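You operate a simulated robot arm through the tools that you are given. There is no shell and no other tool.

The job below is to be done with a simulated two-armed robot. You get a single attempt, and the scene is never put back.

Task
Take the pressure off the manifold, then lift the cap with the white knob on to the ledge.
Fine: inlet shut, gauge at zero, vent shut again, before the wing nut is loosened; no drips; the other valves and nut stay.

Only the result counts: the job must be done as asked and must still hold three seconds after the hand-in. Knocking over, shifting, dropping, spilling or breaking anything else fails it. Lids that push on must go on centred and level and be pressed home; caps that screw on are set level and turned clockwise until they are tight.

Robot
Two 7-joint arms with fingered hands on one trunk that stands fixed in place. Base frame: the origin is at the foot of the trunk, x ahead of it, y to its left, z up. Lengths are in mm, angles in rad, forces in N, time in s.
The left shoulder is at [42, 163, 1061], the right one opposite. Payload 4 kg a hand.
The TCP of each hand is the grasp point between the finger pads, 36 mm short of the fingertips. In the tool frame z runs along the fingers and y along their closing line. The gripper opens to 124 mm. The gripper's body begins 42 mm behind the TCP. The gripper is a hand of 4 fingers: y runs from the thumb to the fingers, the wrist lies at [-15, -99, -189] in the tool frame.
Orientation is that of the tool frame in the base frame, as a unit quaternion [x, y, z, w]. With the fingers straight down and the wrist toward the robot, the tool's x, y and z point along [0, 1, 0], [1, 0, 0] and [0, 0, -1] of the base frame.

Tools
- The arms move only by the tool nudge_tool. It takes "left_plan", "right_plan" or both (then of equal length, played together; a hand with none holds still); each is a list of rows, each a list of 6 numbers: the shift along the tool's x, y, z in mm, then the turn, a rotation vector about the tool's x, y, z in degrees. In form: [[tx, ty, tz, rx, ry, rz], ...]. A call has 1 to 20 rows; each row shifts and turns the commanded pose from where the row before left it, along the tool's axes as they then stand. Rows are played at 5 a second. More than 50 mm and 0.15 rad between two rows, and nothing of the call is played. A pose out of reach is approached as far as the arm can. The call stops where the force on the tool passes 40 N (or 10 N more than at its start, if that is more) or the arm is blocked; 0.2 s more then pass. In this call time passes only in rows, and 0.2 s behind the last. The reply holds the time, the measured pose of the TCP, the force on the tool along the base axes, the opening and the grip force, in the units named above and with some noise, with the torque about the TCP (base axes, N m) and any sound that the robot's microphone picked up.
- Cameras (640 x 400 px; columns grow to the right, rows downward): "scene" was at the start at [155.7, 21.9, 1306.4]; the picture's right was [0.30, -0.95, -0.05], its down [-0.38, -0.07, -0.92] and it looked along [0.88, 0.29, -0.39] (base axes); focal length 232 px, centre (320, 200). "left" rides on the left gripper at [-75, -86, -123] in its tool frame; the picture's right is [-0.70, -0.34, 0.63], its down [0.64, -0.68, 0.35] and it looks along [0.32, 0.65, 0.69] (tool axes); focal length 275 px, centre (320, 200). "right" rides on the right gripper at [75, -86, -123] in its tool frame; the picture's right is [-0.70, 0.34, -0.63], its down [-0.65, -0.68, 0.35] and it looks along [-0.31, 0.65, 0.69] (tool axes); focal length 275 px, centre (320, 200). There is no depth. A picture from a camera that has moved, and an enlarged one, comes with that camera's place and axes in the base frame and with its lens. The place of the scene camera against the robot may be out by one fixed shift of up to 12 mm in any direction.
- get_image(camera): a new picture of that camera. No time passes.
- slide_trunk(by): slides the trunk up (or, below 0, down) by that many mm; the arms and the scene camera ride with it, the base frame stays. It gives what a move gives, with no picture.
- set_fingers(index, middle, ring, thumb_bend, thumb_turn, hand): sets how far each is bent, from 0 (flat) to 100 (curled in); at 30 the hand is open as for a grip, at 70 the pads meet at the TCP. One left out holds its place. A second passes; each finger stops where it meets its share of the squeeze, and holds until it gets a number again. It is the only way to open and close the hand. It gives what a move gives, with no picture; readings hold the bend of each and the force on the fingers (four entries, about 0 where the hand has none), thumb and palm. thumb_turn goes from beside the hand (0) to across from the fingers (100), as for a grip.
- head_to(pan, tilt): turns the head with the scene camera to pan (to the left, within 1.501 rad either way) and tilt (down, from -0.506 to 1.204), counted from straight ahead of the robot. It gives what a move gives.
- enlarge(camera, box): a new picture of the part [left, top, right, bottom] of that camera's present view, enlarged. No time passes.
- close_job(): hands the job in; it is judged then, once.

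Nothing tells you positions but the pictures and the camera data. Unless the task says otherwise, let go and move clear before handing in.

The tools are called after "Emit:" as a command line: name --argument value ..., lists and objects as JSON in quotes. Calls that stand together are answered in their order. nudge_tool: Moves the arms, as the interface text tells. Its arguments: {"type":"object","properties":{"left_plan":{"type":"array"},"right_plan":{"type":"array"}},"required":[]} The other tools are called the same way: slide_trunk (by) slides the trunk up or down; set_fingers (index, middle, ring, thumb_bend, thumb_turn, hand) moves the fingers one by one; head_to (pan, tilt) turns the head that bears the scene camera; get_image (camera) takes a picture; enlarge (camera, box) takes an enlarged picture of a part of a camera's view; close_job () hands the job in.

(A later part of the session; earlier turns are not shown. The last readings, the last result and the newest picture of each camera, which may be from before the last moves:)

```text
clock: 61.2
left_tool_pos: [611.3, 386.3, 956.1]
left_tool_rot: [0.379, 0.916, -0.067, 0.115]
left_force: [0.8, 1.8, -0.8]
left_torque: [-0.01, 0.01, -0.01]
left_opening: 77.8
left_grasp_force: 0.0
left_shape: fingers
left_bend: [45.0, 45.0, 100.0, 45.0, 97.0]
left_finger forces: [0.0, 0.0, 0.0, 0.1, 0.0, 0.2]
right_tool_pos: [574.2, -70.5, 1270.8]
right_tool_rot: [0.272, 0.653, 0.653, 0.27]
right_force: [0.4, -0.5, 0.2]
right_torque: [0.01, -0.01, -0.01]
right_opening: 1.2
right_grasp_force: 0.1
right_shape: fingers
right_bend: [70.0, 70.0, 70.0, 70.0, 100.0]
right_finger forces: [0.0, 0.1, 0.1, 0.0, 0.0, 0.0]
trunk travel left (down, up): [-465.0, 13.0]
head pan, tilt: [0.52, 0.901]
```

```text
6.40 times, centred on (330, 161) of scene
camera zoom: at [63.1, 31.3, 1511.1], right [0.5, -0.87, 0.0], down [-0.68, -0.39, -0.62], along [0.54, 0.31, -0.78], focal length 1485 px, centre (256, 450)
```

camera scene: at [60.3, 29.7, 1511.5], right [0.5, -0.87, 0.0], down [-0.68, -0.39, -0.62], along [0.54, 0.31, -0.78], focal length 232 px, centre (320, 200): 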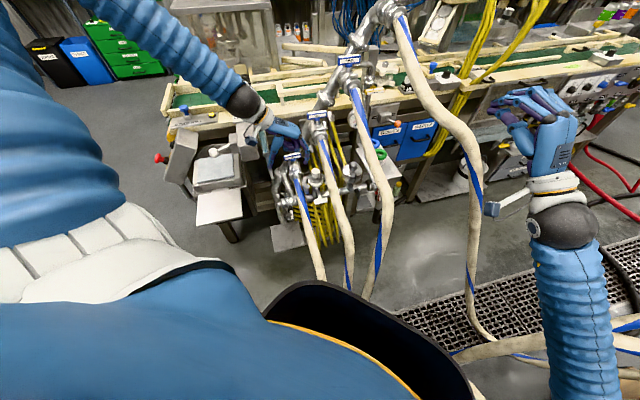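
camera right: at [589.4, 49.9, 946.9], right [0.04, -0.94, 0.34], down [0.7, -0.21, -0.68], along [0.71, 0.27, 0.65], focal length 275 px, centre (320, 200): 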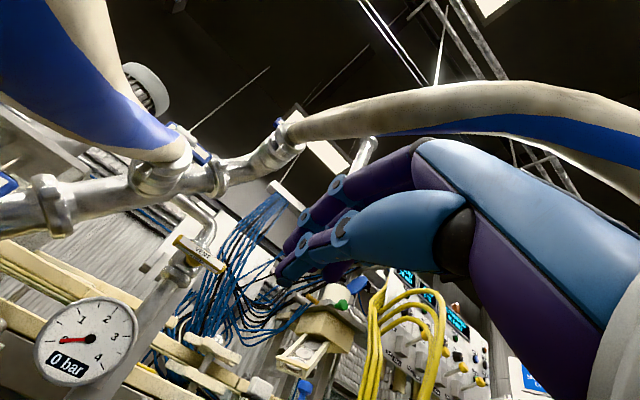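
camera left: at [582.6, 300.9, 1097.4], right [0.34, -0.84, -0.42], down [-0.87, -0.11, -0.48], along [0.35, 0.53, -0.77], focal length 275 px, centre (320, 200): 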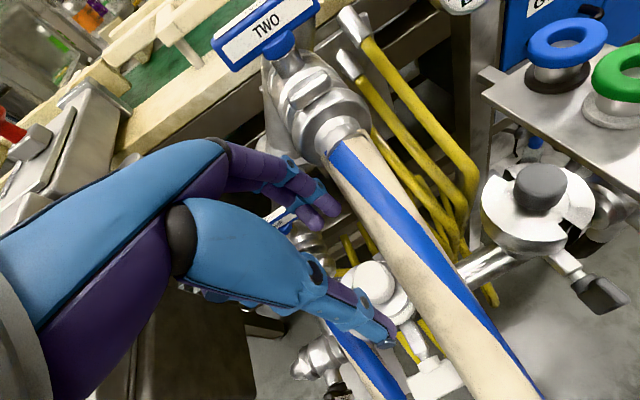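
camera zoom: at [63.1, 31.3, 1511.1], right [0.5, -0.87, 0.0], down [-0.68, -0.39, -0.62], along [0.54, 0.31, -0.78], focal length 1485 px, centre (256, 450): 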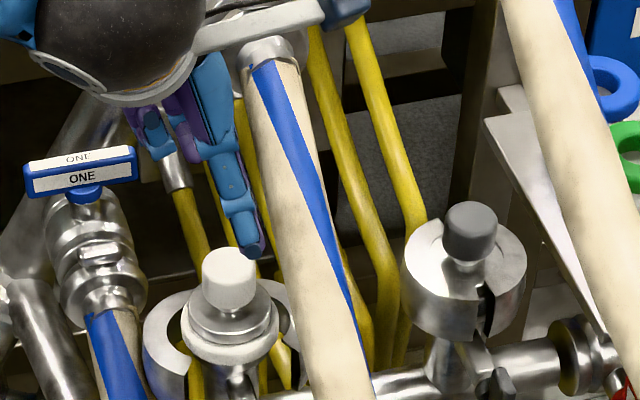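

The thumb and index straddle the knob from above. I'll descend halfway and check clearance to hose two.

Emit:
nudge_tool --left_plan '[[4.9, 2, 21.4, 0, 0, 0], [4.9, 2, 21.4, 0, 0, 0]]'

Emit:
get_image --camera "left"

Emit:
enlarge --camera "scene" --box '[280, 130, 380, 192]'

```text
clock: 61.9
left_tool_pos: [615.5, 386.0, 913.4]
left_tool_rot: [0.379, 0.916, -0.065, 0.116]
left_force: [-0.8, -0.5, -0.5]
left_torque: [-0.01, 0.01, 0.01]
left_opening: 77.5
left_grasp_force: 0.0
left_shape: fingers
left_bend: [45.0, 45.0, 100.0, 45.0, 97.0]
left_finger forces: [0.0, 0.0, 0.0, 0.1, 0.0, 0.0]
right_tool_pos: [571.7, -70.6, 1271.5]
right_tool_rot: [0.27, 0.653, 0.653, 0.271]
right_force: [-0.2, 0.8, 0.0]
right_torque: [0.0, -0.01, 0.01]
right_opening: 1.1
right_grasp_force: 0.0
right_shape: fingers
right_bend: [70.0, 70.0, 70.0, 70.0, 100.0]
right_finger forces: [0.0, 0.1, 0.0, 0.1, 0.0, 0.0]
trunk travel left (down, up): [-465.0, 13.0]
head pan, tilt: [0.52, 0.901]
```

```text
taken
camera left: at [586.8, 301.5, 1055.5], right [0.34, -0.84, -0.42], down [-0.87, -0.11, -0.48], along [0.36, 0.53, -0.77], focal length 275 px, centre (320, 200)
```

left: 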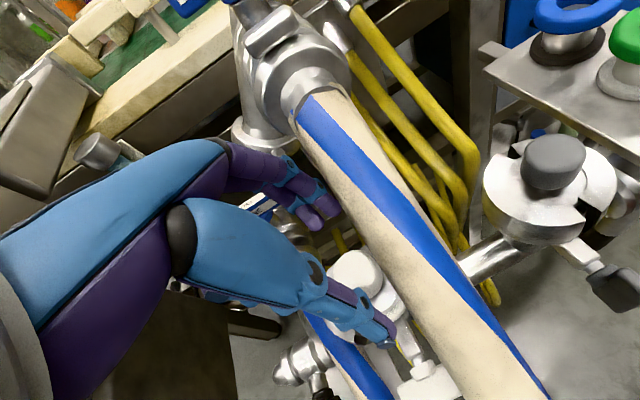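

```text
6.40 times, centred on (330, 161) of scene
camera zoom: at [62.2, 31.6, 1511.2], right [0.5, -0.87, 0.0], down [-0.68, -0.39, -0.62], along [0.54, 0.31, -0.78], focal length 1485 px, centre (256, 450)
```

zoom: 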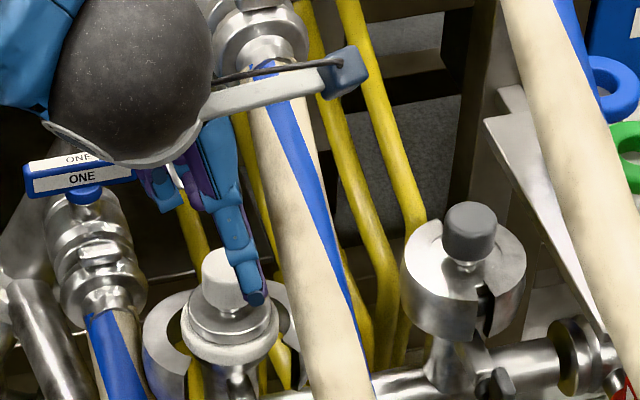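

Clearance is fine. Descending the rest so that the pads sit beside the knob.

Emit:
nudge_tool --left_plan '[[5, 1.5, 14.5, 0, 0, 0], [5, 1.5, 14.5, 0, 0, 0], [4.3, 1.2, 13.6, 0, 0, 0]]'

Emit:
enlarge --camera "left" --box '[250, 150, 450, 275]'

Emit:
enlarge --camera "left" --box '[250, 220, 450, 345]'

Emit:
enlarge --camera "scene" --box '[290, 150, 370, 200]'

```text
clock: 62.6
left_tool_pos: [615.9, 388.6, 869.8]
left_tool_rot: [0.379, 0.916, -0.066, 0.114]
left_force: [0.5, 0.7, -0.4]
left_torque: [-0.04, -0.02, 0.02]
left_opening: 77.5
left_grasp_force: 0.2
left_shape: fingers
left_bend: [45.0, 45.0, 100.0, 45.0, 97.0]
left_finger forces: [0.1, 0.1, 0.0, 0.0, 0.0, 0.0]
right_tool_pos: [574.1, -70.5, 1271.5]
right_tool_rot: [0.271, 0.653, 0.654, 0.27]
right_force: [-0.2, -0.3, 0.1]
right_torque: [0.0, 0.0, 0.01]
right_opening: 1.5
right_grasp_force: 0.0
right_shape: fingers
right_bend: [70.0, 70.0, 70.0, 70.0, 100.0]
right_finger forces: [0.0, 0.0, 0.0, 0.0, 0.1, 0.1]
trunk travel left (down, up): [-465.0, 13.0]
head pan, tilt: [0.52, 0.901]
```

```text
3.20 times, centred on (350, 212) of left
camera zoom: at [587.9, 304.1, 1011.4], right [0.34, -0.84, -0.42], down [-0.87, -0.11, -0.48], along [0.36, 0.53, -0.77], focal length 881 px, centre (224, 160)
```

zoom: 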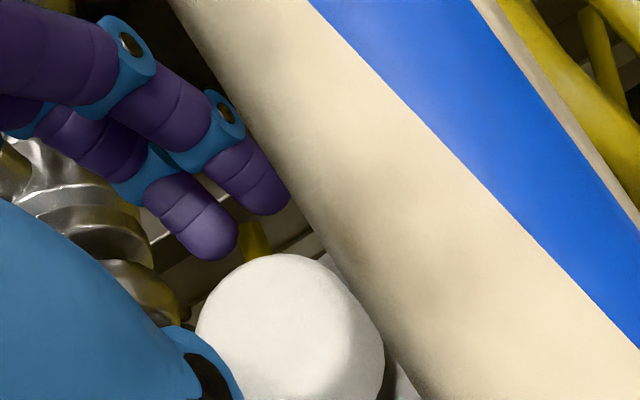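

```text
3.20 times, centred on (350, 282) of left
camera zoom: at [587.9, 304.1, 1011.4], right [0.34, -0.84, -0.42], down [-0.87, -0.11, -0.48], along [0.36, 0.53, -0.77], focal length 881 px, centre (224, -64)
```

zoom: 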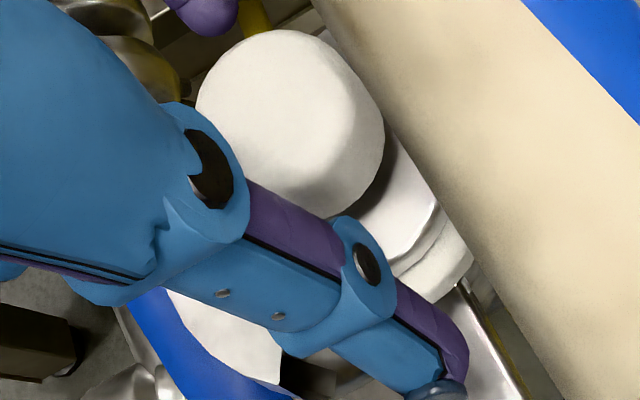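

```text
8.00 times, centred on (330, 175) of scene
camera zoom: at [62.5, 30.7, 1511.2], right [0.5, -0.87, 0.0], down [-0.68, -0.39, -0.62], along [0.54, 0.31, -0.78], focal length 1857 px, centre (240, 400)
```

zoom: 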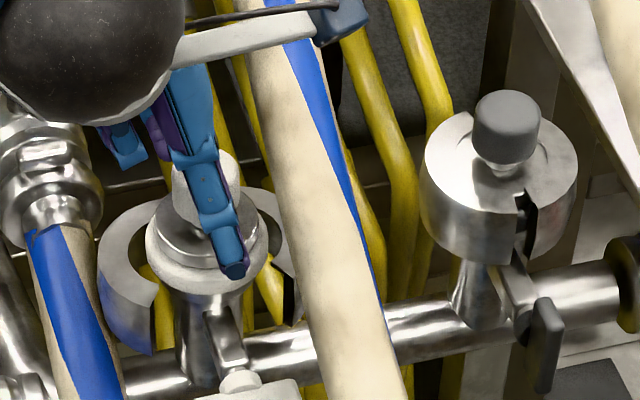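

The knob lies between thumb and fingers. Closing the grip.

Emit:
set_fingers --hand "left" --index 72 --middle 72 --thumb_bend 72

Emit:
enlarge --camera "left" --box '[250, 170, 450, 295]'

Emit:
enlarge --camera "scene" --box '[290, 150, 370, 200]'

```text
clock: 63.6
left_tool_pos: [616.5, 387.6, 870.9]
left_tool_rot: [0.379, 0.916, -0.066, 0.115]
left_force: [1.0, 2.6, 16.0]
left_torque: [0.35, -0.53, 0.03]
left_opening: 33.6
left_grasp_force: 21.2
left_shape: fingers
left_bend: [57.0, 57.0, 100.0, 65.0, 99.0]
left_finger forces: [9.1, 11.4, 0.1, 0.0, 21.2, 0.0]
right_tool_pos: [572.5, -70.4, 1271.5]
right_tool_rot: [0.271, 0.653, 0.654, 0.271]
right_force: [0.3, 0.0, 0.5]
right_torque: [0.03, -0.03, -0.01]
right_opening: 1.0
right_grasp_force: 0.1
right_shape: fingers
right_bend: [70.0, 70.0, 70.0, 70.0, 100.0]
right_finger forces: [0.0, 0.1, 0.0, 0.1, 0.0, 0.0]
trunk travel left (down, up): [-465.0, 13.0]
head pan, tilt: [0.52, 0.901]
```

```text
3.20 times, centred on (350, 232) of left
camera zoom: at [587.2, 303.7, 1012.8], right [0.34, -0.84, -0.42], down [-0.87, -0.11, -0.48], along [0.36, 0.53, -0.77], focal length 881 px, centre (224, 96)
```

zoom: 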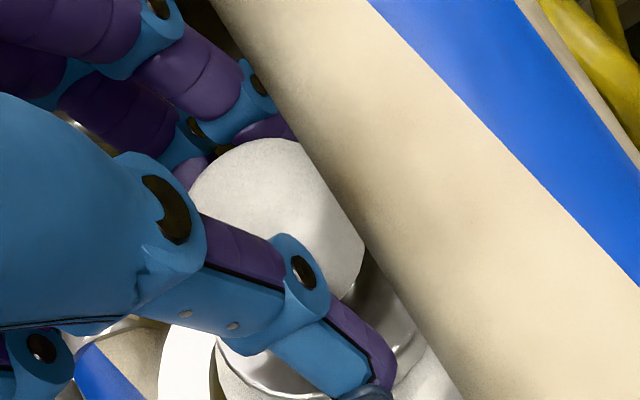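

```text
8.00 times, centred on (330, 175) of scene
camera zoom: at [60.9, 30.7, 1511.4], right [0.5, -0.87, 0.0], down [-0.68, -0.39, -0.62], along [0.54, 0.31, -0.78], focal length 1857 px, centre (240, 400)
```

zoom: 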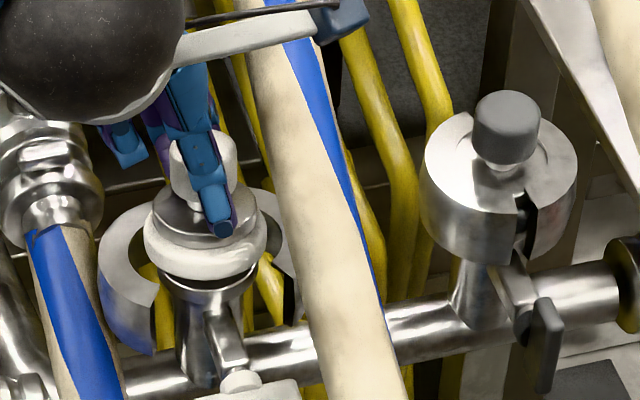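

The knob is gripped (34 mm opening, ~21 N) and the cap seems to have started to come off its seat. I'll lift straight up a little and check.

Emit:
nudge_tool --left_plan '[[-1.3, -0.2, -4.8, 0, 0, 0], [-1.3, -0.2, -4.8, 0, 0, 0], [-2.6, -0.4, -9.6, 0, 0, 0]]'

Emit:
enlarge --camera "left" --box '[250, 170, 450, 295]'

Emit:
enlarge --camera "scene" --box '[290, 150, 370, 200]'

```text
clock: 64.5
left_tool_pos: [617.6, 388.1, 889.9]
left_tool_rot: [0.379, 0.916, -0.066, 0.114]
left_force: [-1.0, -0.2, -1.4]
left_torque: [0.0, 0.01, 0.01]
left_opening: 28.8
left_grasp_force: 17.4
left_shape: fingers
left_bend: [57.0, 58.0, 100.0, 67.0, 99.0]
left_finger forces: [8.2, 9.9, 0.1, 0.0, 17.7, 0.0]
right_tool_pos: [572.4, -70.1, 1272.1]
right_tool_rot: [0.271, 0.653, 0.654, 0.27]
right_force: [-0.3, -0.2, 0.0]
right_torque: [0.01, 0.0, 0.0]
right_opening: 1.3
right_grasp_force: 0.0
right_shape: fingers
right_bend: [70.0, 70.0, 70.0, 70.0, 100.0]
right_finger forces: [0.1, 0.0, 0.1, 0.0, 0.1, 0.1]
trunk travel left (down, up): [-465.0, 13.0]
head pan, tilt: [0.52, 0.901]
```

```text
3.20 times, centred on (350, 232) of left
camera zoom: at [587.4, 303.8, 1031.0], right [0.34, -0.84, -0.42], down [-0.87, -0.11, -0.48], along [0.36, 0.53, -0.77], focal length 881 px, centre (224, 96)
```

zoom: 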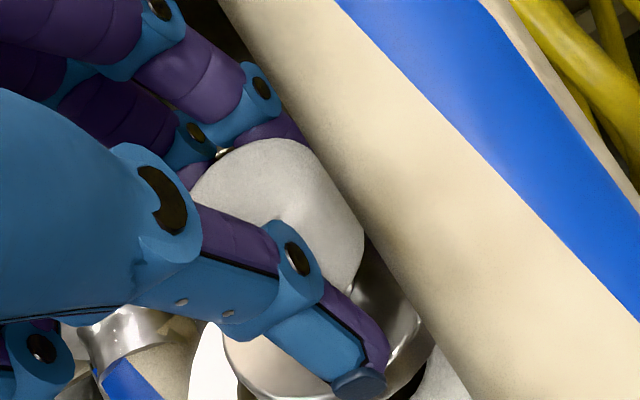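

```text
8.00 times, centred on (330, 175) of scene
camera zoom: at [61.5, 31.4, 1511.3], right [0.5, -0.87, 0.0], down [-0.68, -0.39, -0.62], along [0.54, 0.31, -0.78], focal length 1857 px, centre (240, 400)
```

zoom: 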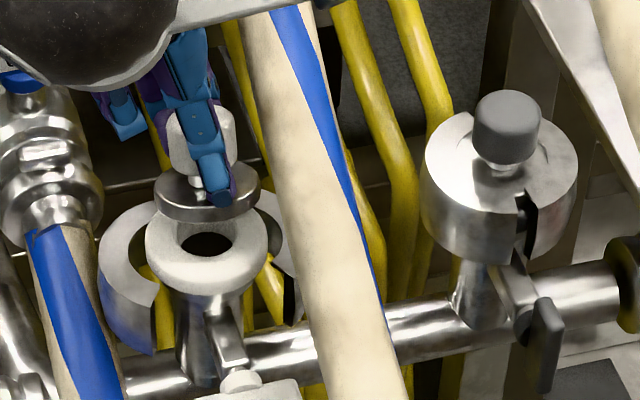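

The cap is off and held level; the white gasket stayed on its seat. First I move the idle right hand further right to free the crossing space, while the left carries the cap left and up, clear of hose two.

Emit:
nudge_tool --left_plan '[[9.5, -0.3, -10.8, 0, 0, 0], [9.5, -0.3, -10.8, 0, 0, 0], [9.5, -0.3, -10.8, 0, 0, 0], [-6.5, -0.9, -24, 0, 0, 0], [-6.5, -0.9, -24, 0, 0, 0], [-6.5, -0.9, -24, 0, 0, 0]]' --right_plan '[[-25, 0, 0, 0, 0, 0], [-25, 0, 0, 0, 0, 0], [-25, 0, 0, 0, 0, 0], [-25, 0, 0, 0, 0, 0], [-25, 0, 0, 0, 0, 0], [-25, 0, 0, 0, 0, 0]]'

Emit:
get_image --camera "left"

Emit:
get_image --camera "scene"

Emit:
enlarge --camera "scene" --box '[270, 110, 390, 185]'

```text
clock: 65.8
left_tool_pos: [591.1, 413.6, 989.5]
left_tool_rot: [0.379, 0.916, -0.066, 0.115]
left_force: [-0.3, 0.5, -1.9]
left_torque: [0.0, 0.04, 0.0]
left_opening: 28.9
left_grasp_force: 17.8
left_shape: fingers
left_bend: [57.0, 58.0, 100.0, 67.0, 99.0]
left_finger forces: [8.3, 10.0, 0.1, 0.0, 17.7, 0.0]
right_tool_pos: [679.3, -176.7, 1268.5]
right_tool_rot: [0.271, 0.653, 0.653, 0.271]
right_force: [0.0, -1.0, 0.0]
right_torque: [-0.01, 0.0, -0.01]
right_opening: 1.2
right_grasp_force: 0.0
right_shape: fingers
right_bend: [70.0, 70.0, 70.0, 70.0, 100.0]
right_finger forces: [0.0, 0.0, 0.0, 0.0, 0.1, 0.0]
trunk travel left (down, up): [-465.0, 13.0]
head pan, tilt: [0.52, 0.901]
```

```text
taken
camera left: at [561.2, 328.2, 1130.2], right [0.34, -0.84, -0.42], down [-0.87, -0.11, -0.48], along [0.36, 0.53, -0.77], focal length 275 px, centre (320, 200)
```

left: 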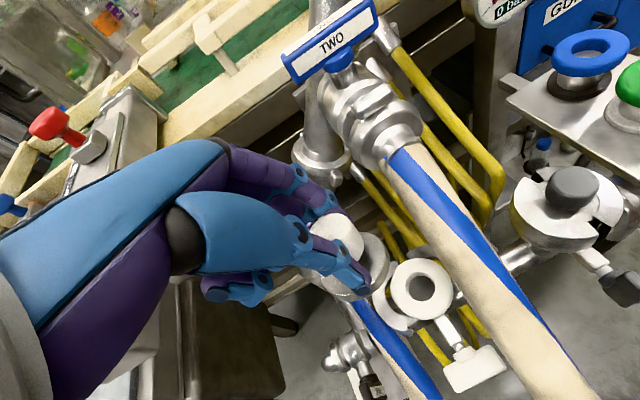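

```text
taken
camera scene: at [61.6, 30.8, 1511.3], right [0.5, -0.87, 0.0], down [-0.68, -0.39, -0.62], along [0.54, 0.31, -0.78], focal length 232 px, centre (320, 200)
```

scene: 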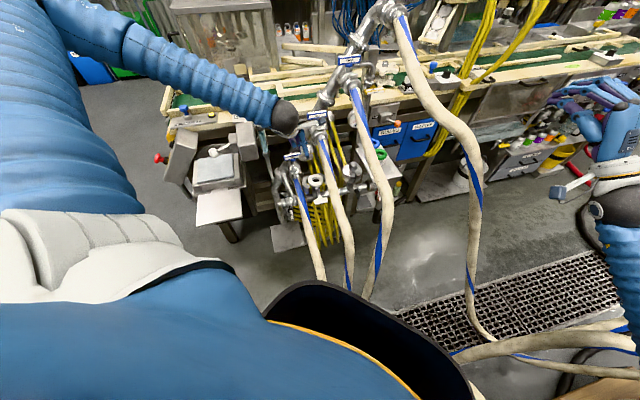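

```text
5.33 times, centred on (330, 148) of scene
camera zoom: at [61.6, 30.8, 1511.3], right [0.5, -0.87, 0.0], down [-0.68, -0.39, -0.62], along [0.54, 0.31, -0.78], focal length 1238 px, centre (267, 480)
```

zoom: 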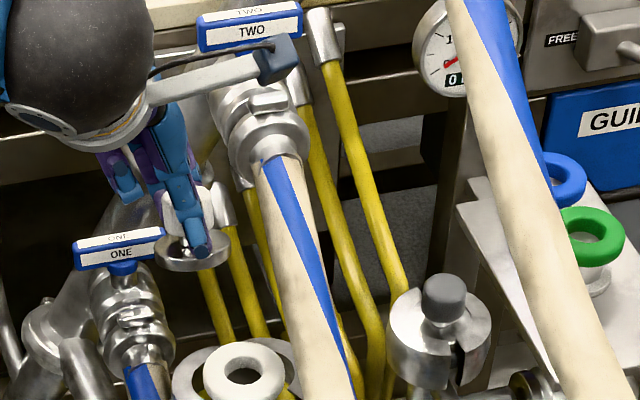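

The cap is held well. Now raising it above hose three's height, then starting across.

Emit:
nudge_tool --left_plan '[[-7.8, -1.1, -29, 0, 0, 0], [-7.8, -1.1, -29, 0, 0, 0], [-7.8, -1.1, -29, 0, 0, 0], [-7.8, -1.1, -29, 0, 0, 0], [-7.8, -1.1, -29, 0, 0, 0], [-7.8, -1.1, -29, 0, 0, 0], [-7.8, -1.1, -29, 0, 0, 0]]'

Emit:
nudge_tool --left_plan '[[-24, -10.9, 6.9, 0, 0, 0], [-24, -10.9, 6.9, 0, 0, 0], [-24, -10.9, 6.9, 0, 0, 0], [-24, -10.9, 6.9, 0, 0, 0], [-24, -10.9, 6.9, 0, 0, 0]]'

Emit:
get_image --camera "left"

Emit:
get_image --camera "scene"

```text
clock: 67.5
left_tool_pos: [589.6, 412.3, 1203.1]
left_tool_rot: [0.38, 0.915, -0.066, 0.116]
left_force: [0.3, 0.1, -1.6]
left_torque: [-0.02, 0.03, -0.01]
left_opening: 28.7
left_grasp_force: 18.2
left_shape: fingers
left_bend: [57.0, 58.0, 100.0, 67.0, 99.0]
left_finger forces: [8.2, 9.9, 0.0, 0.1, 17.8, 0.1]
right_tool_pos: [679.2, -177.1, 1270.5]
right_tool_rot: [0.271, 0.652, 0.655, 0.27]
right_force: [0.6, -0.4, 0.1]
right_torque: [0.0, 0.01, 0.02]
right_opening: 0.9
right_grasp_force: 0.2
right_shape: fingers
right_bend: [70.0, 70.0, 70.0, 70.0, 100.0]
right_finger forces: [0.0, 0.0, 0.0, 0.0, 0.0, 0.0]
trunk travel left (down, up): [-465.0, 13.0]
head pan, tilt: [0.52, 0.901]
```

```text
clock: 68.7
left_tool_pos: [641.9, 286.5, 1199.2]
left_tool_rot: [0.379, 0.916, -0.067, 0.114]
left_force: [-0.6, -0.6, -1.1]
left_torque: [0.02, 0.06, 0.01]
left_opening: 28.5
left_grasp_force: 17.8
left_shape: fingers
left_bend: [57.0, 58.0, 100.0, 67.0, 99.0]
left_finger forces: [8.2, 9.9, 0.0, 0.1, 17.6, 0.0]
right_tool_pos: [680.1, -176.2, 1269.7]
right_tool_rot: [0.271, 0.653, 0.653, 0.27]
right_force: [-0.5, 0.3, 0.3]
right_torque: [-0.02, 0.0, -0.01]
right_opening: 1.2
right_grasp_force: 0.2
right_shape: fingers
right_bend: [70.0, 70.0, 70.0, 70.0, 100.0]
right_finger forces: [0.0, 0.0, 0.0, 0.0, 0.0, 0.0]
trunk travel left (down, up): [-465.0, 13.0]
head pan, tilt: [0.52, 0.901]
```

```text
taken
camera left: at [612.7, 200.9, 1340.2], right [0.34, -0.84, -0.42], down [-0.87, -0.11, -0.48], along [0.35, 0.53, -0.77], focal length 275 px, centre (320, 200)
```

left: 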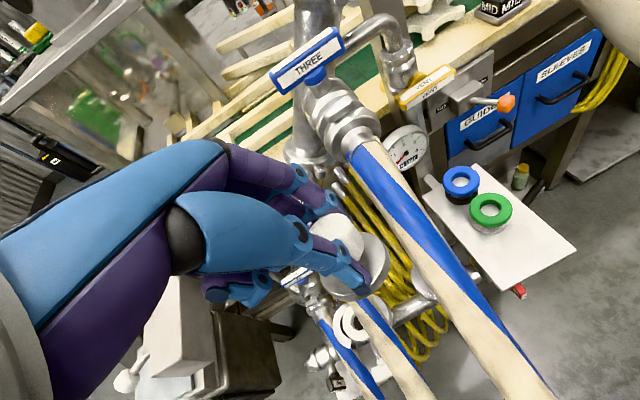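

```text
taken
camera scene: at [62.8, 29.9, 1511.2], right [0.5, -0.87, 0.0], down [-0.68, -0.39, -0.62], along [0.54, 0.31, -0.78], focal length 232 px, centre (320, 200)
```

scene: 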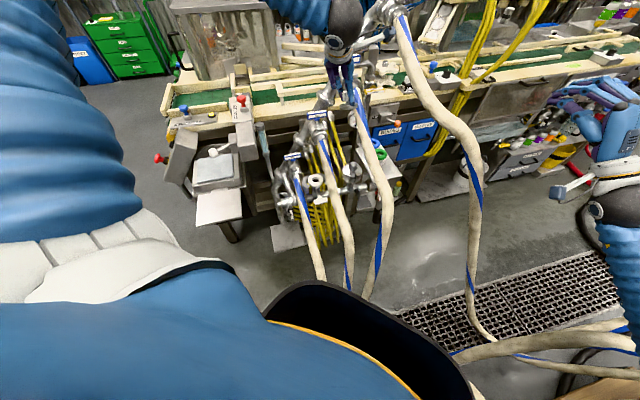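

Hose three lies just ahead and below the cap. I'll add 20 mm of height and complete the crossing.

Emit:
nudge_tool --left_plan '[[-5.2, -0.7, -19.3, 0, 0, 0], [-24, -10.9, 6.9, 0, 0, 0], [-24, -10.9, 6.9, 0, 0, 0], [-24, -10.9, 6.9, 0, 0, 0], [-24, -10.9, 6.9, 0, 0, 0], [-24, -10.9, 6.9, 0, 0, 0]]'

Emit:
get_image --camera "left"

Emit:
get_image --camera "scene"

```text
clock: 70.0
left_tool_pos: [690.1, 159.8, 1219.2]
left_tool_rot: [0.379, 0.916, -0.067, 0.115]
left_force: [-0.1, -0.4, -1.8]
left_torque: [-0.03, 0.06, 0.01]
left_opening: 28.7
left_grasp_force: 17.4
left_shape: fingers
left_bend: [57.0, 58.0, 100.0, 67.0, 99.0]
left_finger forces: [8.1, 9.8, 0.0, 0.1, 17.5, 0.0]
right_tool_pos: [680.0, -176.8, 1269.7]
right_tool_rot: [0.271, 0.653, 0.653, 0.271]
right_force: [-0.7, 0.3, 0.6]
right_torque: [0.01, 0.01, 0.0]
right_opening: 1.2
right_grasp_force: 0.2
right_shape: fingers
right_bend: [70.0, 70.0, 70.0, 70.0, 100.0]
right_finger forces: [0.0, 0.1, 0.0, 0.0, 0.0, 0.0]
trunk travel left (down, up): [-465.0, 13.0]
head pan, tilt: [0.52, 0.901]
```

```text
taken
camera left: at [660.8, 75.1, 1359.6], right [0.34, -0.84, -0.42], down [-0.87, -0.11, -0.48], along [0.35, 0.53, -0.77], focal length 275 px, centre (320, 200)
```

left: 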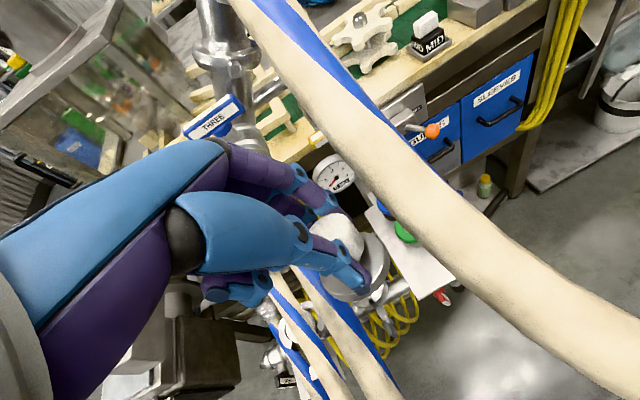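

```text
taken
camera scene: at [62.9, 30.8, 1511.2], right [0.5, -0.87, 0.0], down [-0.68, -0.39, -0.62], along [0.54, 0.31, -0.78], focal length 232 px, centre (320, 200)
```

scene: 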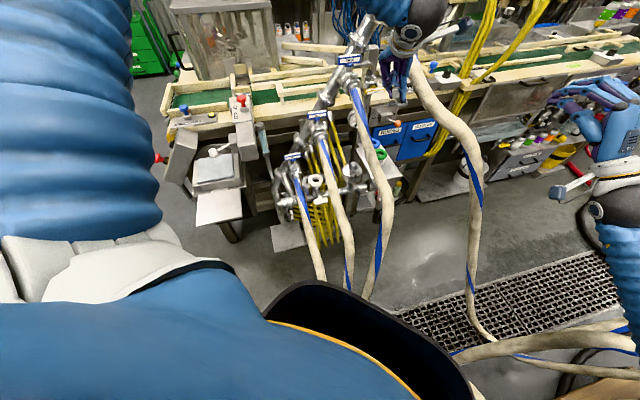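

The cap is now right of hose three and left of hose four. I'll lower it between them, shifting slightly right on the way.

Emit:
nudge_tool --left_plan '[[7.8, 1.1, 29, 0, 0, 0], [7.8, 1.1, 29, 0, 0, 0], [7.8, 1.1, 29, 0, 0, 0], [7.8, 1.1, 29, 0, 0, 0]]'

Emit:
get_image --camera "left"

Emit:
head_to --pan 0.35 --tilt 0.6

Emit:
get_image --camera "scene"

```text
clock: 71.0
left_tool_pos: [691.5, 160.7, 1095.5]
left_tool_rot: [0.379, 0.916, -0.066, 0.114]
left_force: [0.1, 0.4, -2.2]
left_torque: [0.01, 0.04, 0.0]
left_opening: 28.6
left_grasp_force: 17.9
left_shape: fingers
left_bend: [57.0, 58.0, 100.0, 67.0, 99.0]
left_finger forces: [8.3, 9.8, 0.0, 0.1, 17.4, 0.1]
right_tool_pos: [681.1, -176.0, 1270.0]
right_tool_rot: [0.271, 0.654, 0.653, 0.269]
right_force: [-0.6, 0.1, 0.4]
right_torque: [0.01, 0.01, 0.04]
right_opening: 1.2
right_grasp_force: 0.0
right_shape: fingers
right_bend: [70.0, 70.0, 70.0, 70.0, 100.0]
right_finger forces: [0.0, 0.0, 0.1, 0.0, 0.0, 0.1]
trunk travel left (down, up): [-465.0, 13.0]
head pan, tilt: [0.52, 0.901]
```

```text
taken
camera left: at [662.1, 76.4, 1236.9], right [0.34, -0.84, -0.42], down [-0.87, -0.11, -0.48], along [0.36, 0.53, -0.77], focal length 275 px, centre (320, 200)
```

left: 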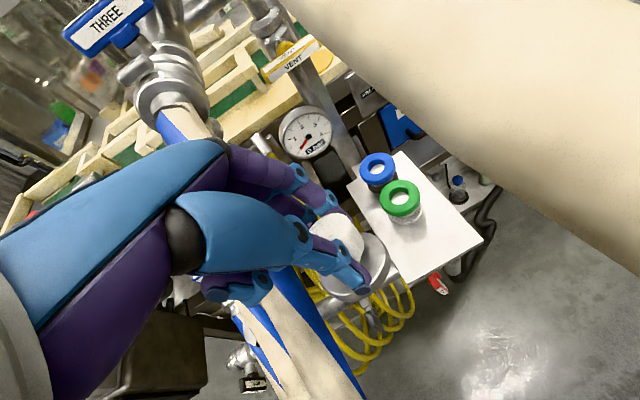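

```text
clock: 71.8
left_tool_pos: [688.5, 160.2, 1097.7]
left_tool_rot: [0.38, 0.915, -0.066, 0.115]
left_force: [0.5, -0.2, -2.5]
left_torque: [-0.01, 0.04, 0.0]
left_opening: 28.5
left_grasp_force: 17.8
left_shape: fingers
left_bend: [57.0, 58.0, 100.0, 67.0, 99.0]
left_finger forces: [8.3, 9.7, 0.1, 0.0, 17.5, 0.1]
right_tool_pos: [678.8, -175.8, 1269.4]
right_tool_rot: [0.271, 0.653, 0.653, 0.271]
right_force: [0.9, -0.9, -0.1]
right_torque: [0.01, 0.01, -0.01]
right_opening: 1.4
right_grasp_force: 0.2
right_shape: fingers
right_bend: [70.0, 70.0, 70.0, 70.0, 100.0]
right_finger forces: [0.0, 0.0, 0.0, 0.0, 0.0, 0.0]
trunk travel left (down, up): [-465.0, 13.0]
head pan, tilt: [0.351, 0.6]
```

```text
taken
camera scene: at [79.2, 23.9, 1536.0], right [0.34, -0.94, 0.0], down [-0.53, -0.19, -0.82], along [0.77, 0.28, -0.57], focal length 232 px, centre (320, 200)
```

scene: 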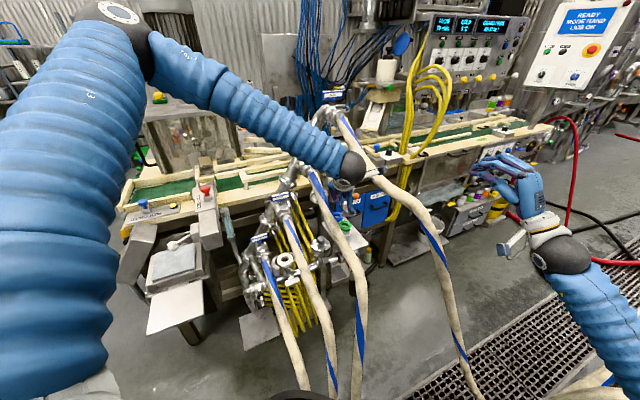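

The elbow is high, so the forearm clears the hoses, but the hand camera would squeeze past hose four here. Closer to the robot the gap between hoses three and four is much wider, so I'll back out there at this height and then descend.

Emit:
nudge_tool --left_plan '[[-13.3, -35.1, 4.9, 0, 0, 0], [-13.3, -35.1, 4.9, 0, 0, 0], [-13.3, -35.1, 4.9, 0, 0, 0], [-13.3, -35.1, 4.9, 0, 0, 0]]'

Emit:
get_image --camera "left"

Emit:
get_image --camera "scene"

```text
clock: 72.8
left_tool_pos: [617.7, 82.9, 1121.1]
left_tool_rot: [0.379, 0.916, -0.067, 0.116]
left_force: [0.3, -0.2, -2.3]
left_torque: [0.01, 0.01, 0.0]
left_opening: 28.5
left_grasp_force: 17.9
left_shape: fingers
left_bend: [57.0, 58.0, 100.0, 67.0, 99.0]
left_finger forces: [8.4, 9.9, 0.0, 0.1, 17.7, 0.0]
left hand out of reach, approached as far as the arm can: row 2, 3, 4
right_tool_pos: [678.8, -176.0, 1269.6]
right_tool_rot: [0.271, 0.653, 0.653, 0.271]
right_force: [0.3, -0.2, 1.0]
right_torque: [0.03, 0.0, 0.01]
right_opening: 1.0
right_grasp_force: 0.1
right_shape: fingers
right_bend: [70.0, 70.0, 70.0, 70.0, 100.0]
right_finger forces: [0.1, 0.0, 0.0, 0.1, 0.1, 0.1]
trunk travel left (down, up): [-465.0, 13.0]
head pan, tilt: [0.351, 0.6]
```

```text
taken
camera left: at [588.5, -1.9, 1261.7], right [0.34, -0.84, -0.42], down [-0.87, -0.11, -0.48], along [0.36, 0.53, -0.77], focal length 275 px, centre (320, 200)
```

left: 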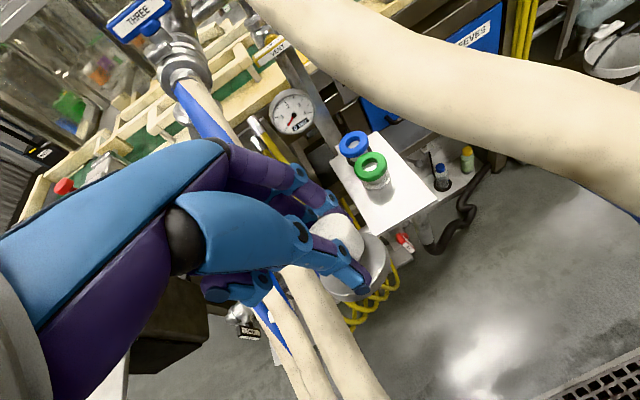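

```text
taken
camera scene: at [79.8, 23.6, 1536.0], right [0.34, -0.94, 0.0], down [-0.53, -0.19, -0.82], along [0.77, 0.28, -0.57], focal length 232 px, centre (320, 200)
```

scene: 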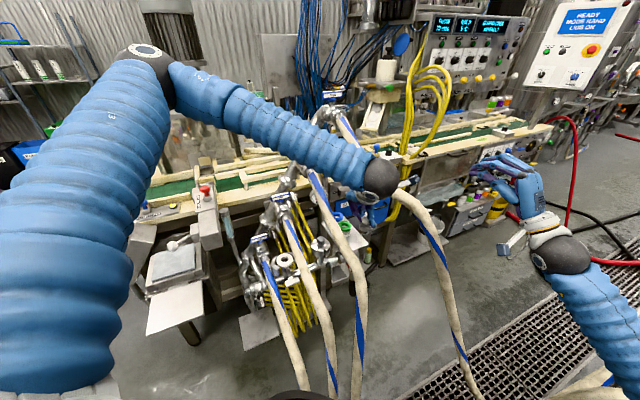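

The reach limit stopped it at about x 618, y 83, but this spot already has good gaps on both sides. I'll descend from here.

Emit:
nudge_tool --left_plan '[[7.8, 1.1, 29, 0, 0, 0], [7.8, 1.1, 29, 0, 0, 0], [7.8, 1.1, 29, 0, 0, 0]]'

Emit:
get_image --camera "left"

Emit:
get_image --camera "scene"

```text
clock: 73.7
left_tool_pos: [611.3, 116.0, 1049.8]
left_tool_rot: [0.379, 0.916, -0.067, 0.115]
left_force: [-0.3, 0.7, -2.6]
left_torque: [-0.05, 0.01, 0.0]
left_opening: 28.5
left_grasp_force: 18.2
left_shape: fingers
left_bend: [57.0, 58.0, 100.0, 67.0, 99.0]
left_finger forces: [8.3, 9.9, 0.0, 0.0, 17.5, 0.0]
left hand out of reach, approached as far as the arm can: row 1, 2, 3
right_tool_pos: [679.1, -176.6, 1270.5]
right_tool_rot: [0.271, 0.653, 0.653, 0.271]
right_force: [-0.4, 0.8, 0.4]
right_torque: [0.03, -0.05, 0.0]
right_opening: 1.3
right_grasp_force: 0.1
right_shape: fingers
right_bend: [70.0, 70.0, 70.0, 70.0, 100.0]
right_finger forces: [0.1, 0.0, 0.0, 0.0, 0.0, 0.1]
trunk travel left (down, up): [-465.0, 13.0]
head pan, tilt: [0.351, 0.6]
```

```text
taken
camera left: at [582.9, 31.2, 1191.6], right [0.34, -0.84, -0.42], down [-0.87, -0.11, -0.48], along [0.36, 0.53, -0.77], focal length 275 px, centre (320, 200)
```

left: 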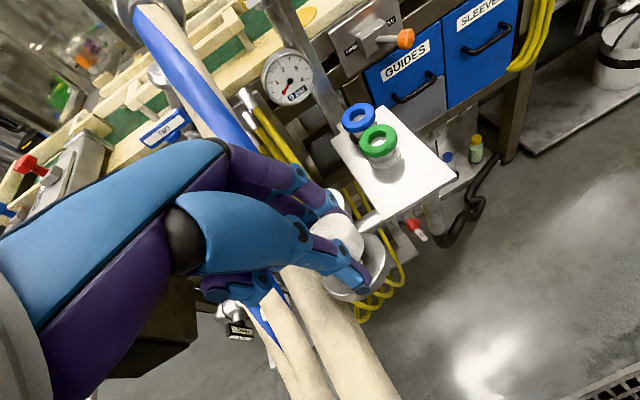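

```text
taken
camera scene: at [79.6, 24.2, 1536.0], right [0.34, -0.94, 0.0], down [-0.53, -0.19, -0.82], along [0.77, 0.28, -0.57], focal length 232 px, centre (320, 200)
```

scene: 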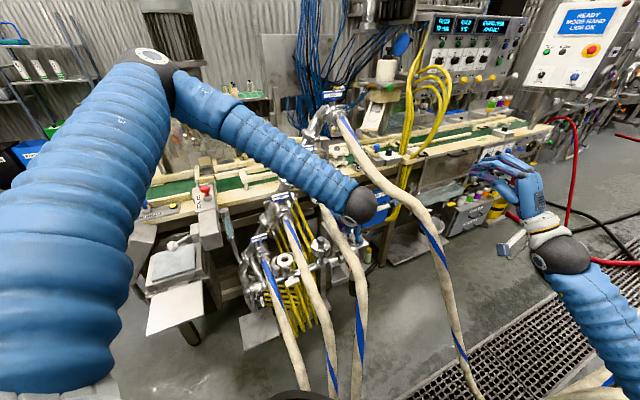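

The arm drifts left when the commanded point is unreachable, so I'll bring the command back into reach: a bit further forward and right, in the middle of the gap.

Emit:
nudge_tool --left_plan '[[11.7, 30.7, -0.5, 0, 0, 0], [11.7, 30.7, -0.5, 0, 0, 0], [11.7, 30.7, -0.5, 0, 0, 0]]'

Emit:
get_image --camera "left"

```text
clock: 74.5
left_tool_pos: [652.8, 205.1, 1040.0]
left_tool_rot: [0.379, 0.915, -0.068, 0.116]
left_force: [-0.6, 0.1, -1.7]
left_torque: [-0.02, 0.02, -0.01]
left_opening: 28.2
left_grasp_force: 17.9
left_shape: fingers
left_bend: [57.0, 58.0, 100.0, 67.0, 99.0]
left_finger forces: [8.4, 9.9, 0.0, 0.0, 17.6, 0.0]
right_tool_pos: [679.5, -174.6, 1270.7]
right_tool_rot: [0.269, 0.653, 0.654, 0.271]
right_force: [-0.7, 0.5, -0.1]
right_torque: [-0.01, 0.0, -0.03]
right_opening: 1.1
right_grasp_force: 0.0
right_shape: fingers
right_bend: [70.0, 70.0, 70.0, 70.0, 100.0]
right_finger forces: [0.0, 0.1, 0.1, 0.0, 0.1, 0.0]
trunk travel left (down, up): [-465.0, 13.0]
head pan, tilt: [0.351, 0.6]
```

```text
taken
camera left: at [623.5, 120.6, 1181.6], right [0.34, -0.84, -0.42], down [-0.87, -0.11, -0.48], along [0.36, 0.53, -0.77], focal length 275 px, centre (320, 200)
```

left: 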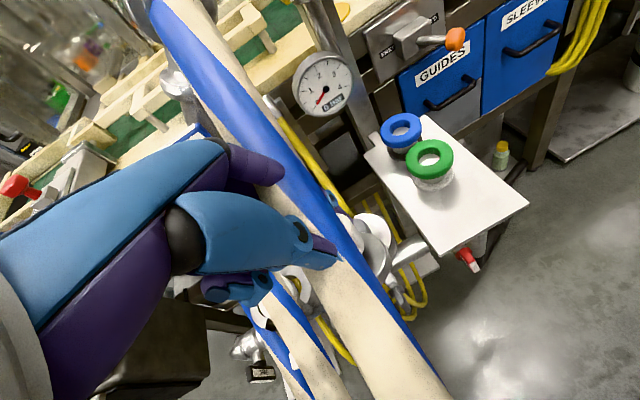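

The last command resynced to the measured pose, so the hand ended up over hose three (no contact force was read). I'll move it straight back out to the right into the gap.

Emit:
nudge_tool --left_plan '[[-22, -17.8, 14, 0, 0, 0], [-22, -17.8, 14, 0, 0, 0], [-22, -17.8, 14, 0, 0, 0]]'

Emit:
get_image --camera "left"

Emit:
get_image --camera "scene"

```text
clock: 75.2
left_tool_pos: [659.5, 139.0, 1030.3]
left_tool_rot: [0.38, 0.915, -0.068, 0.115]
left_force: [-0.4, -0.7, -1.9]
left_torque: [0.03, 0.03, -0.01]
left_opening: 28.3
left_grasp_force: 17.9
left_shape: fingers
left_bend: [57.0, 58.0, 100.0, 67.0, 99.0]
left_finger forces: [8.3, 9.7, 0.0, 0.0, 17.4, 0.0]
left hand out of reach, approached as far as the arm can: row 3
right_tool_pos: [678.9, -175.9, 1270.2]
right_tool_rot: [0.271, 0.653, 0.654, 0.271]
right_force: [-0.1, -0.2, 0.4]
right_torque: [-0.03, 0.0, 0.0]
right_opening: 1.5
right_grasp_force: 0.1
right_shape: fingers
right_bend: [70.0, 70.0, 70.0, 70.0, 100.0]
right_finger forces: [0.0, 0.0, 0.0, 0.0, 0.0, 0.0]
trunk travel left (down, up): [-465.0, 13.0]
head pan, tilt: [0.351, 0.6]
```

```text
taken
camera left: at [630.8, 54.8, 1171.6], right [0.34, -0.84, -0.42], down [-0.87, -0.11, -0.48], along [0.36, 0.53, -0.77], focal length 275 px, centre (320, 200)
```

left: 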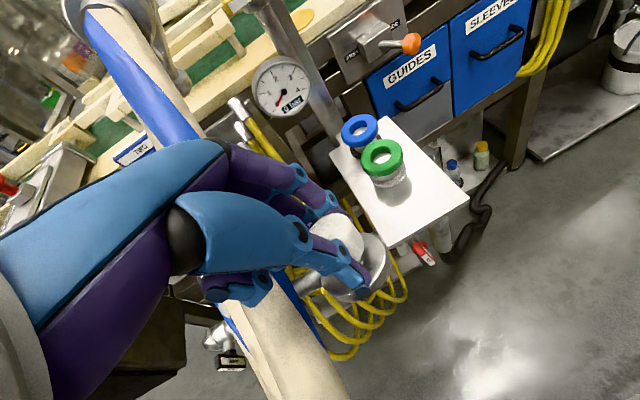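

```text
taken
camera scene: at [78.7, 24.2, 1536.1], right [0.34, -0.94, 0.0], down [-0.53, -0.19, -0.82], along [0.77, 0.28, -0.57], focal length 232 px, centre (320, 200)
```

scene: 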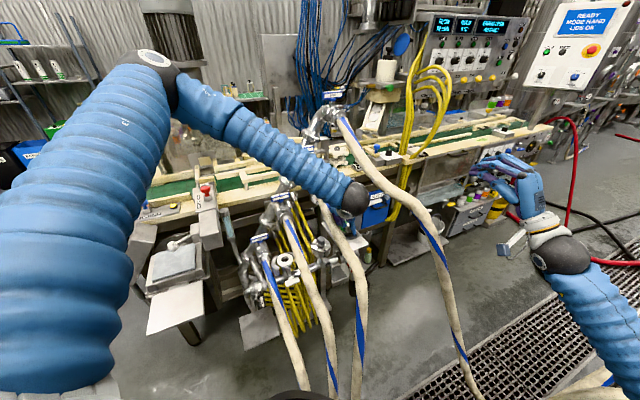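

The gap is clear here. Yawing the hand about 25° to the right should ease the wrist and keep the camera away from hose four.

Emit:
nudge_tool --left_plan '[[0, 0, 0, 1.76, 0.24, 6.5], [0, 0, 0, 1.76, 0.24, 6.5], [0, 0, 0, 1.76, 0.24, 6.5], [0, 0, 0, 1.76, 0.24, 6.5]]'

Emit:
get_image --camera "left"

```text
clock: 76.2
left_tool_pos: [660.9, 138.5, 1030.9]
left_tool_rot: [0.583, 0.801, -0.092, 0.097]
left_force: [0.2, 0.5, -1.8]
left_torque: [0.01, 0.01, 0.01]
left_opening: 28.1
left_grasp_force: 17.7
left_shape: fingers
left_bend: [57.0, 58.0, 100.0, 67.0, 99.0]
left_finger forces: [8.3, 9.6, 0.0, 0.0, 17.3, 0.0]
right_tool_pos: [679.5, -176.7, 1271.3]
right_tool_rot: [0.271, 0.653, 0.653, 0.271]
right_force: [0.1, 0.0, -0.4]
right_torque: [0.01, 0.0, 0.0]
right_opening: 1.0
right_grasp_force: 0.1
right_shape: fingers
right_bend: [70.0, 70.0, 70.0, 70.0, 100.0]
right_finger forces: [0.0, 0.1, 0.1, 0.0, 0.0, 0.0]
trunk travel left (down, up): [-465.0, 13.0]
head pan, tilt: [0.351, 0.6]
```

```text
taken
camera left: at [595.7, 75.9, 1171.0], right [-0.08, -0.9, -0.42], down [-0.83, 0.3, -0.48], along [0.56, 0.31, -0.77], focal length 275 px, centre (320, 200)
```

left: 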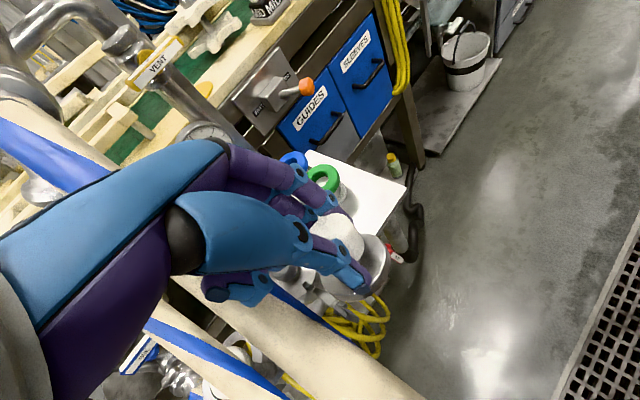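

The yaw worked and the ledge's free front area is in view. Moving forward and down toward it in two stages.

Emit:
nudge_tool --left_plan '[[-1.2, 26, 24, 0, 0, 0], [-1.2, 26, 24, 0, 0, 0], [-1.2, 26, 24, 0, 0, 0]]'

Emit:
get_image --camera "left"

Emit:
get_image --camera "scene"

```text
clock: 77.0
left_tool_pos: [727.2, 160.4, 975.7]
left_tool_rot: [0.582, 0.802, -0.092, 0.096]
left_force: [0.4, 0.5, -3.3]
left_torque: [-0.02, 0.05, 0.0]
left_opening: 28.2
left_grasp_force: 17.9
left_shape: fingers
left_bend: [58.0, 58.0, 100.0, 67.0, 99.0]
left_finger forces: [8.4, 9.7, 0.0, 0.0, 17.3, 0.0]
left hand out of reach, approached as far as the arm can: row 2, 3
right_tool_pos: [679.4, -175.8, 1269.7]
right_tool_rot: [0.27, 0.653, 0.653, 0.271]
right_force: [-0.3, 0.3, 0.0]
right_torque: [0.0, 0.01, 0.0]
right_opening: 0.9
right_grasp_force: 0.1
right_shape: fingers
right_bend: [70.0, 70.0, 70.0, 70.0, 100.0]
right_finger forces: [0.0, 0.0, 0.0, 0.0, 0.0, 0.0]
trunk travel left (down, up): [-465.0, 13.0]
head pan, tilt: [0.351, 0.6]
```

```text
taken
camera left: at [662.4, 97.6, 1116.8], right [-0.08, -0.91, -0.42], down [-0.83, 0.29, -0.48], along [0.56, 0.31, -0.77], focal length 275 px, centre (320, 200)
```

left: 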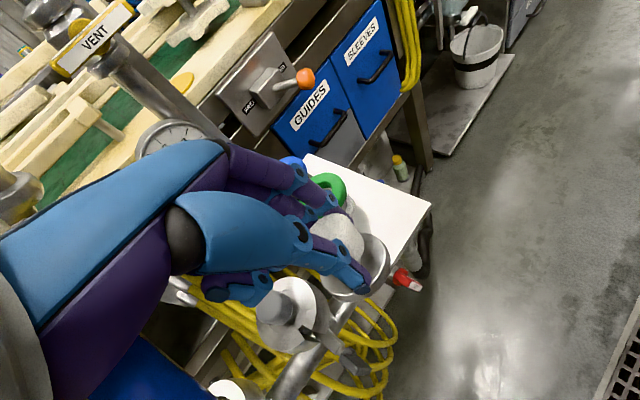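

```text
taken
camera scene: at [79.4, 24.7, 1536.0], right [0.34, -0.94, 0.0], down [-0.53, -0.19, -0.82], along [0.77, 0.28, -0.57], focal length 232 px, centre (320, 200)
```

scene: 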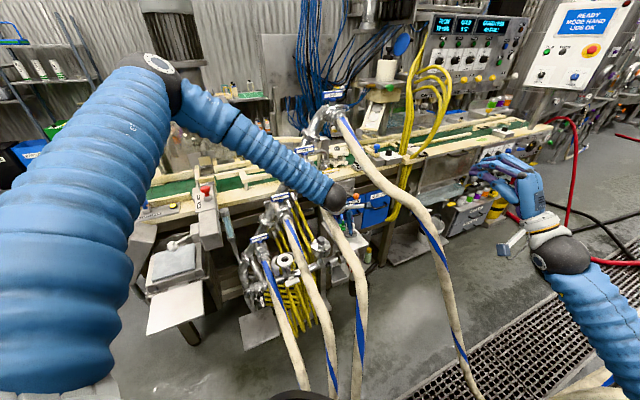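

The arm is at a limit here with the trunk this high; for the ledge a lower trunk suits better. I'll lower the trunk 60 mm, which lowers the cap to a still safe height.

Emit:
slide_trunk --by -60

Emit:
nudge_tool --left_plan '[[-8, -1, -29, 0, 0, 0], [-8, -1, -29, 0, 0, 0]]'

Emit:
slide_trunk --by -60

Emit:
get_image --camera "left"

Emit:
get_image --camera "scene"

```text
clock: 78.0
left_tool_pos: [728.0, 159.4, 917.4]
left_tool_rot: [0.583, 0.802, -0.09, 0.097]
left_force: [-0.1, 0.1, -1.9]
left_torque: [-0.01, 0.04, 0.0]
left_opening: 28.1
left_grasp_force: 17.8
left_shape: fingers
left_bend: [58.0, 58.0, 100.0, 67.0, 99.0]
left_finger forces: [8.5, 9.7, 0.0, 0.1, 17.4, 0.1]
right_tool_pos: [678.7, -177.0, 1211.3]
right_tool_rot: [0.27, 0.654, 0.653, 0.27]
right_force: [0.4, 0.4, -0.6]
right_torque: [-0.03, -0.03, 0.0]
right_opening: 1.2
right_grasp_force: 0.1
right_shape: fingers
right_bend: [70.0, 70.0, 70.0, 70.0, 100.0]
right_finger forces: [0.1, 0.0, 0.0, 0.0, 0.1, 0.1]
trunk travel left (down, up): [-405.0, 73.0]
head pan, tilt: [0.351, 0.6]
```

```text
clock: 78.7
left_tool_pos: [730.8, 157.9, 978.4]
left_tool_rot: [0.583, 0.802, -0.091, 0.095]
left_force: [-0.8, 0.7, -1.0]
left_torque: [0.04, -0.01, 0.0]
left_opening: 28.2
left_grasp_force: 18.1
left_shape: fingers
left_bend: [58.0, 58.0, 100.0, 67.0, 99.0]
left_finger forces: [8.3, 9.7, 0.0, 0.1, 17.4, 0.0]
right_tool_pos: [678.5, -177.6, 1211.9]
right_tool_rot: [0.272, 0.653, 0.653, 0.272]
right_force: [0.6, 0.3, -0.1]
right_torque: [0.0, -0.01, -0.01]
right_opening: 1.2
right_grasp_force: 0.1
right_shape: fingers
right_bend: [70.0, 70.0, 70.0, 70.0, 100.0]
right_finger forces: [0.0, 0.0, 0.1, 0.0, 0.0, 0.1]
trunk travel left (down, up): [-405.0, 73.0]
head pan, tilt: [0.351, 0.6]
```

```text
clock: 79.7
left_tool_pos: [728.8, 159.1, 917.3]
left_tool_rot: [0.582, 0.802, -0.091, 0.097]
left_force: [0.3, -0.3, -1.4]
left_torque: [0.04, 0.0, 0.0]
left_opening: 28.2
left_grasp_force: 17.3
left_shape: fingers
left_bend: [58.0, 58.0, 100.0, 67.0, 99.0]
left_finger forces: [8.4, 9.7, 0.0, 0.0, 17.4, 0.0]
right_tool_pos: [679.8, -176.0, 1152.6]
right_tool_rot: [0.271, 0.653, 0.653, 0.271]
right_force: [0.3, 0.0, -0.1]
right_torque: [-0.03, -0.01, 0.02]
right_opening: 1.4
right_grasp_force: 0.1
right_shape: fingers
right_bend: [70.0, 70.0, 70.0, 70.0, 100.0]
right_finger forces: [0.0, 0.1, 0.0, 0.0, 0.1, 0.1]
trunk travel left (down, up): [-345.0, 133.0]
head pan, tilt: [0.351, 0.6]
```

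```text
taken
camera left: at [663.7, 96.4, 1059.3], right [-0.08, -0.9, -0.42], down [-0.83, 0.29, -0.48], along [0.56, 0.31, -0.77], focal length 275 px, centre (320, 200)
```

left: 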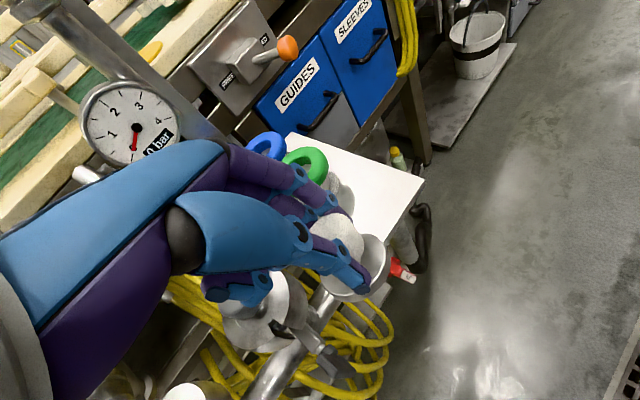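

```text
taken
camera scene: at [98.0, 23.9, 1410.5], right [0.34, -0.94, -0.02], down [-0.57, -0.19, -0.8], along [0.75, 0.28, -0.6], focal length 232 px, centre (320, 200)
```

scene: 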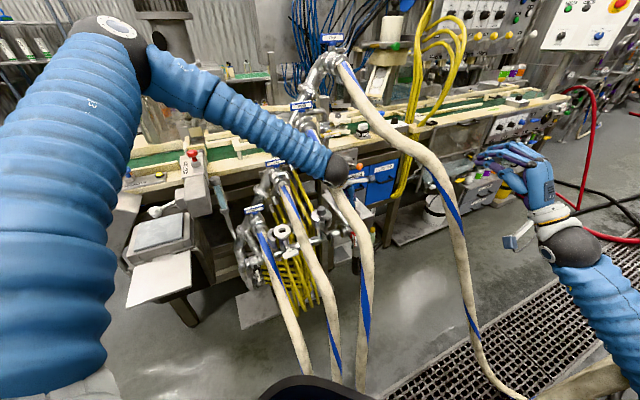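

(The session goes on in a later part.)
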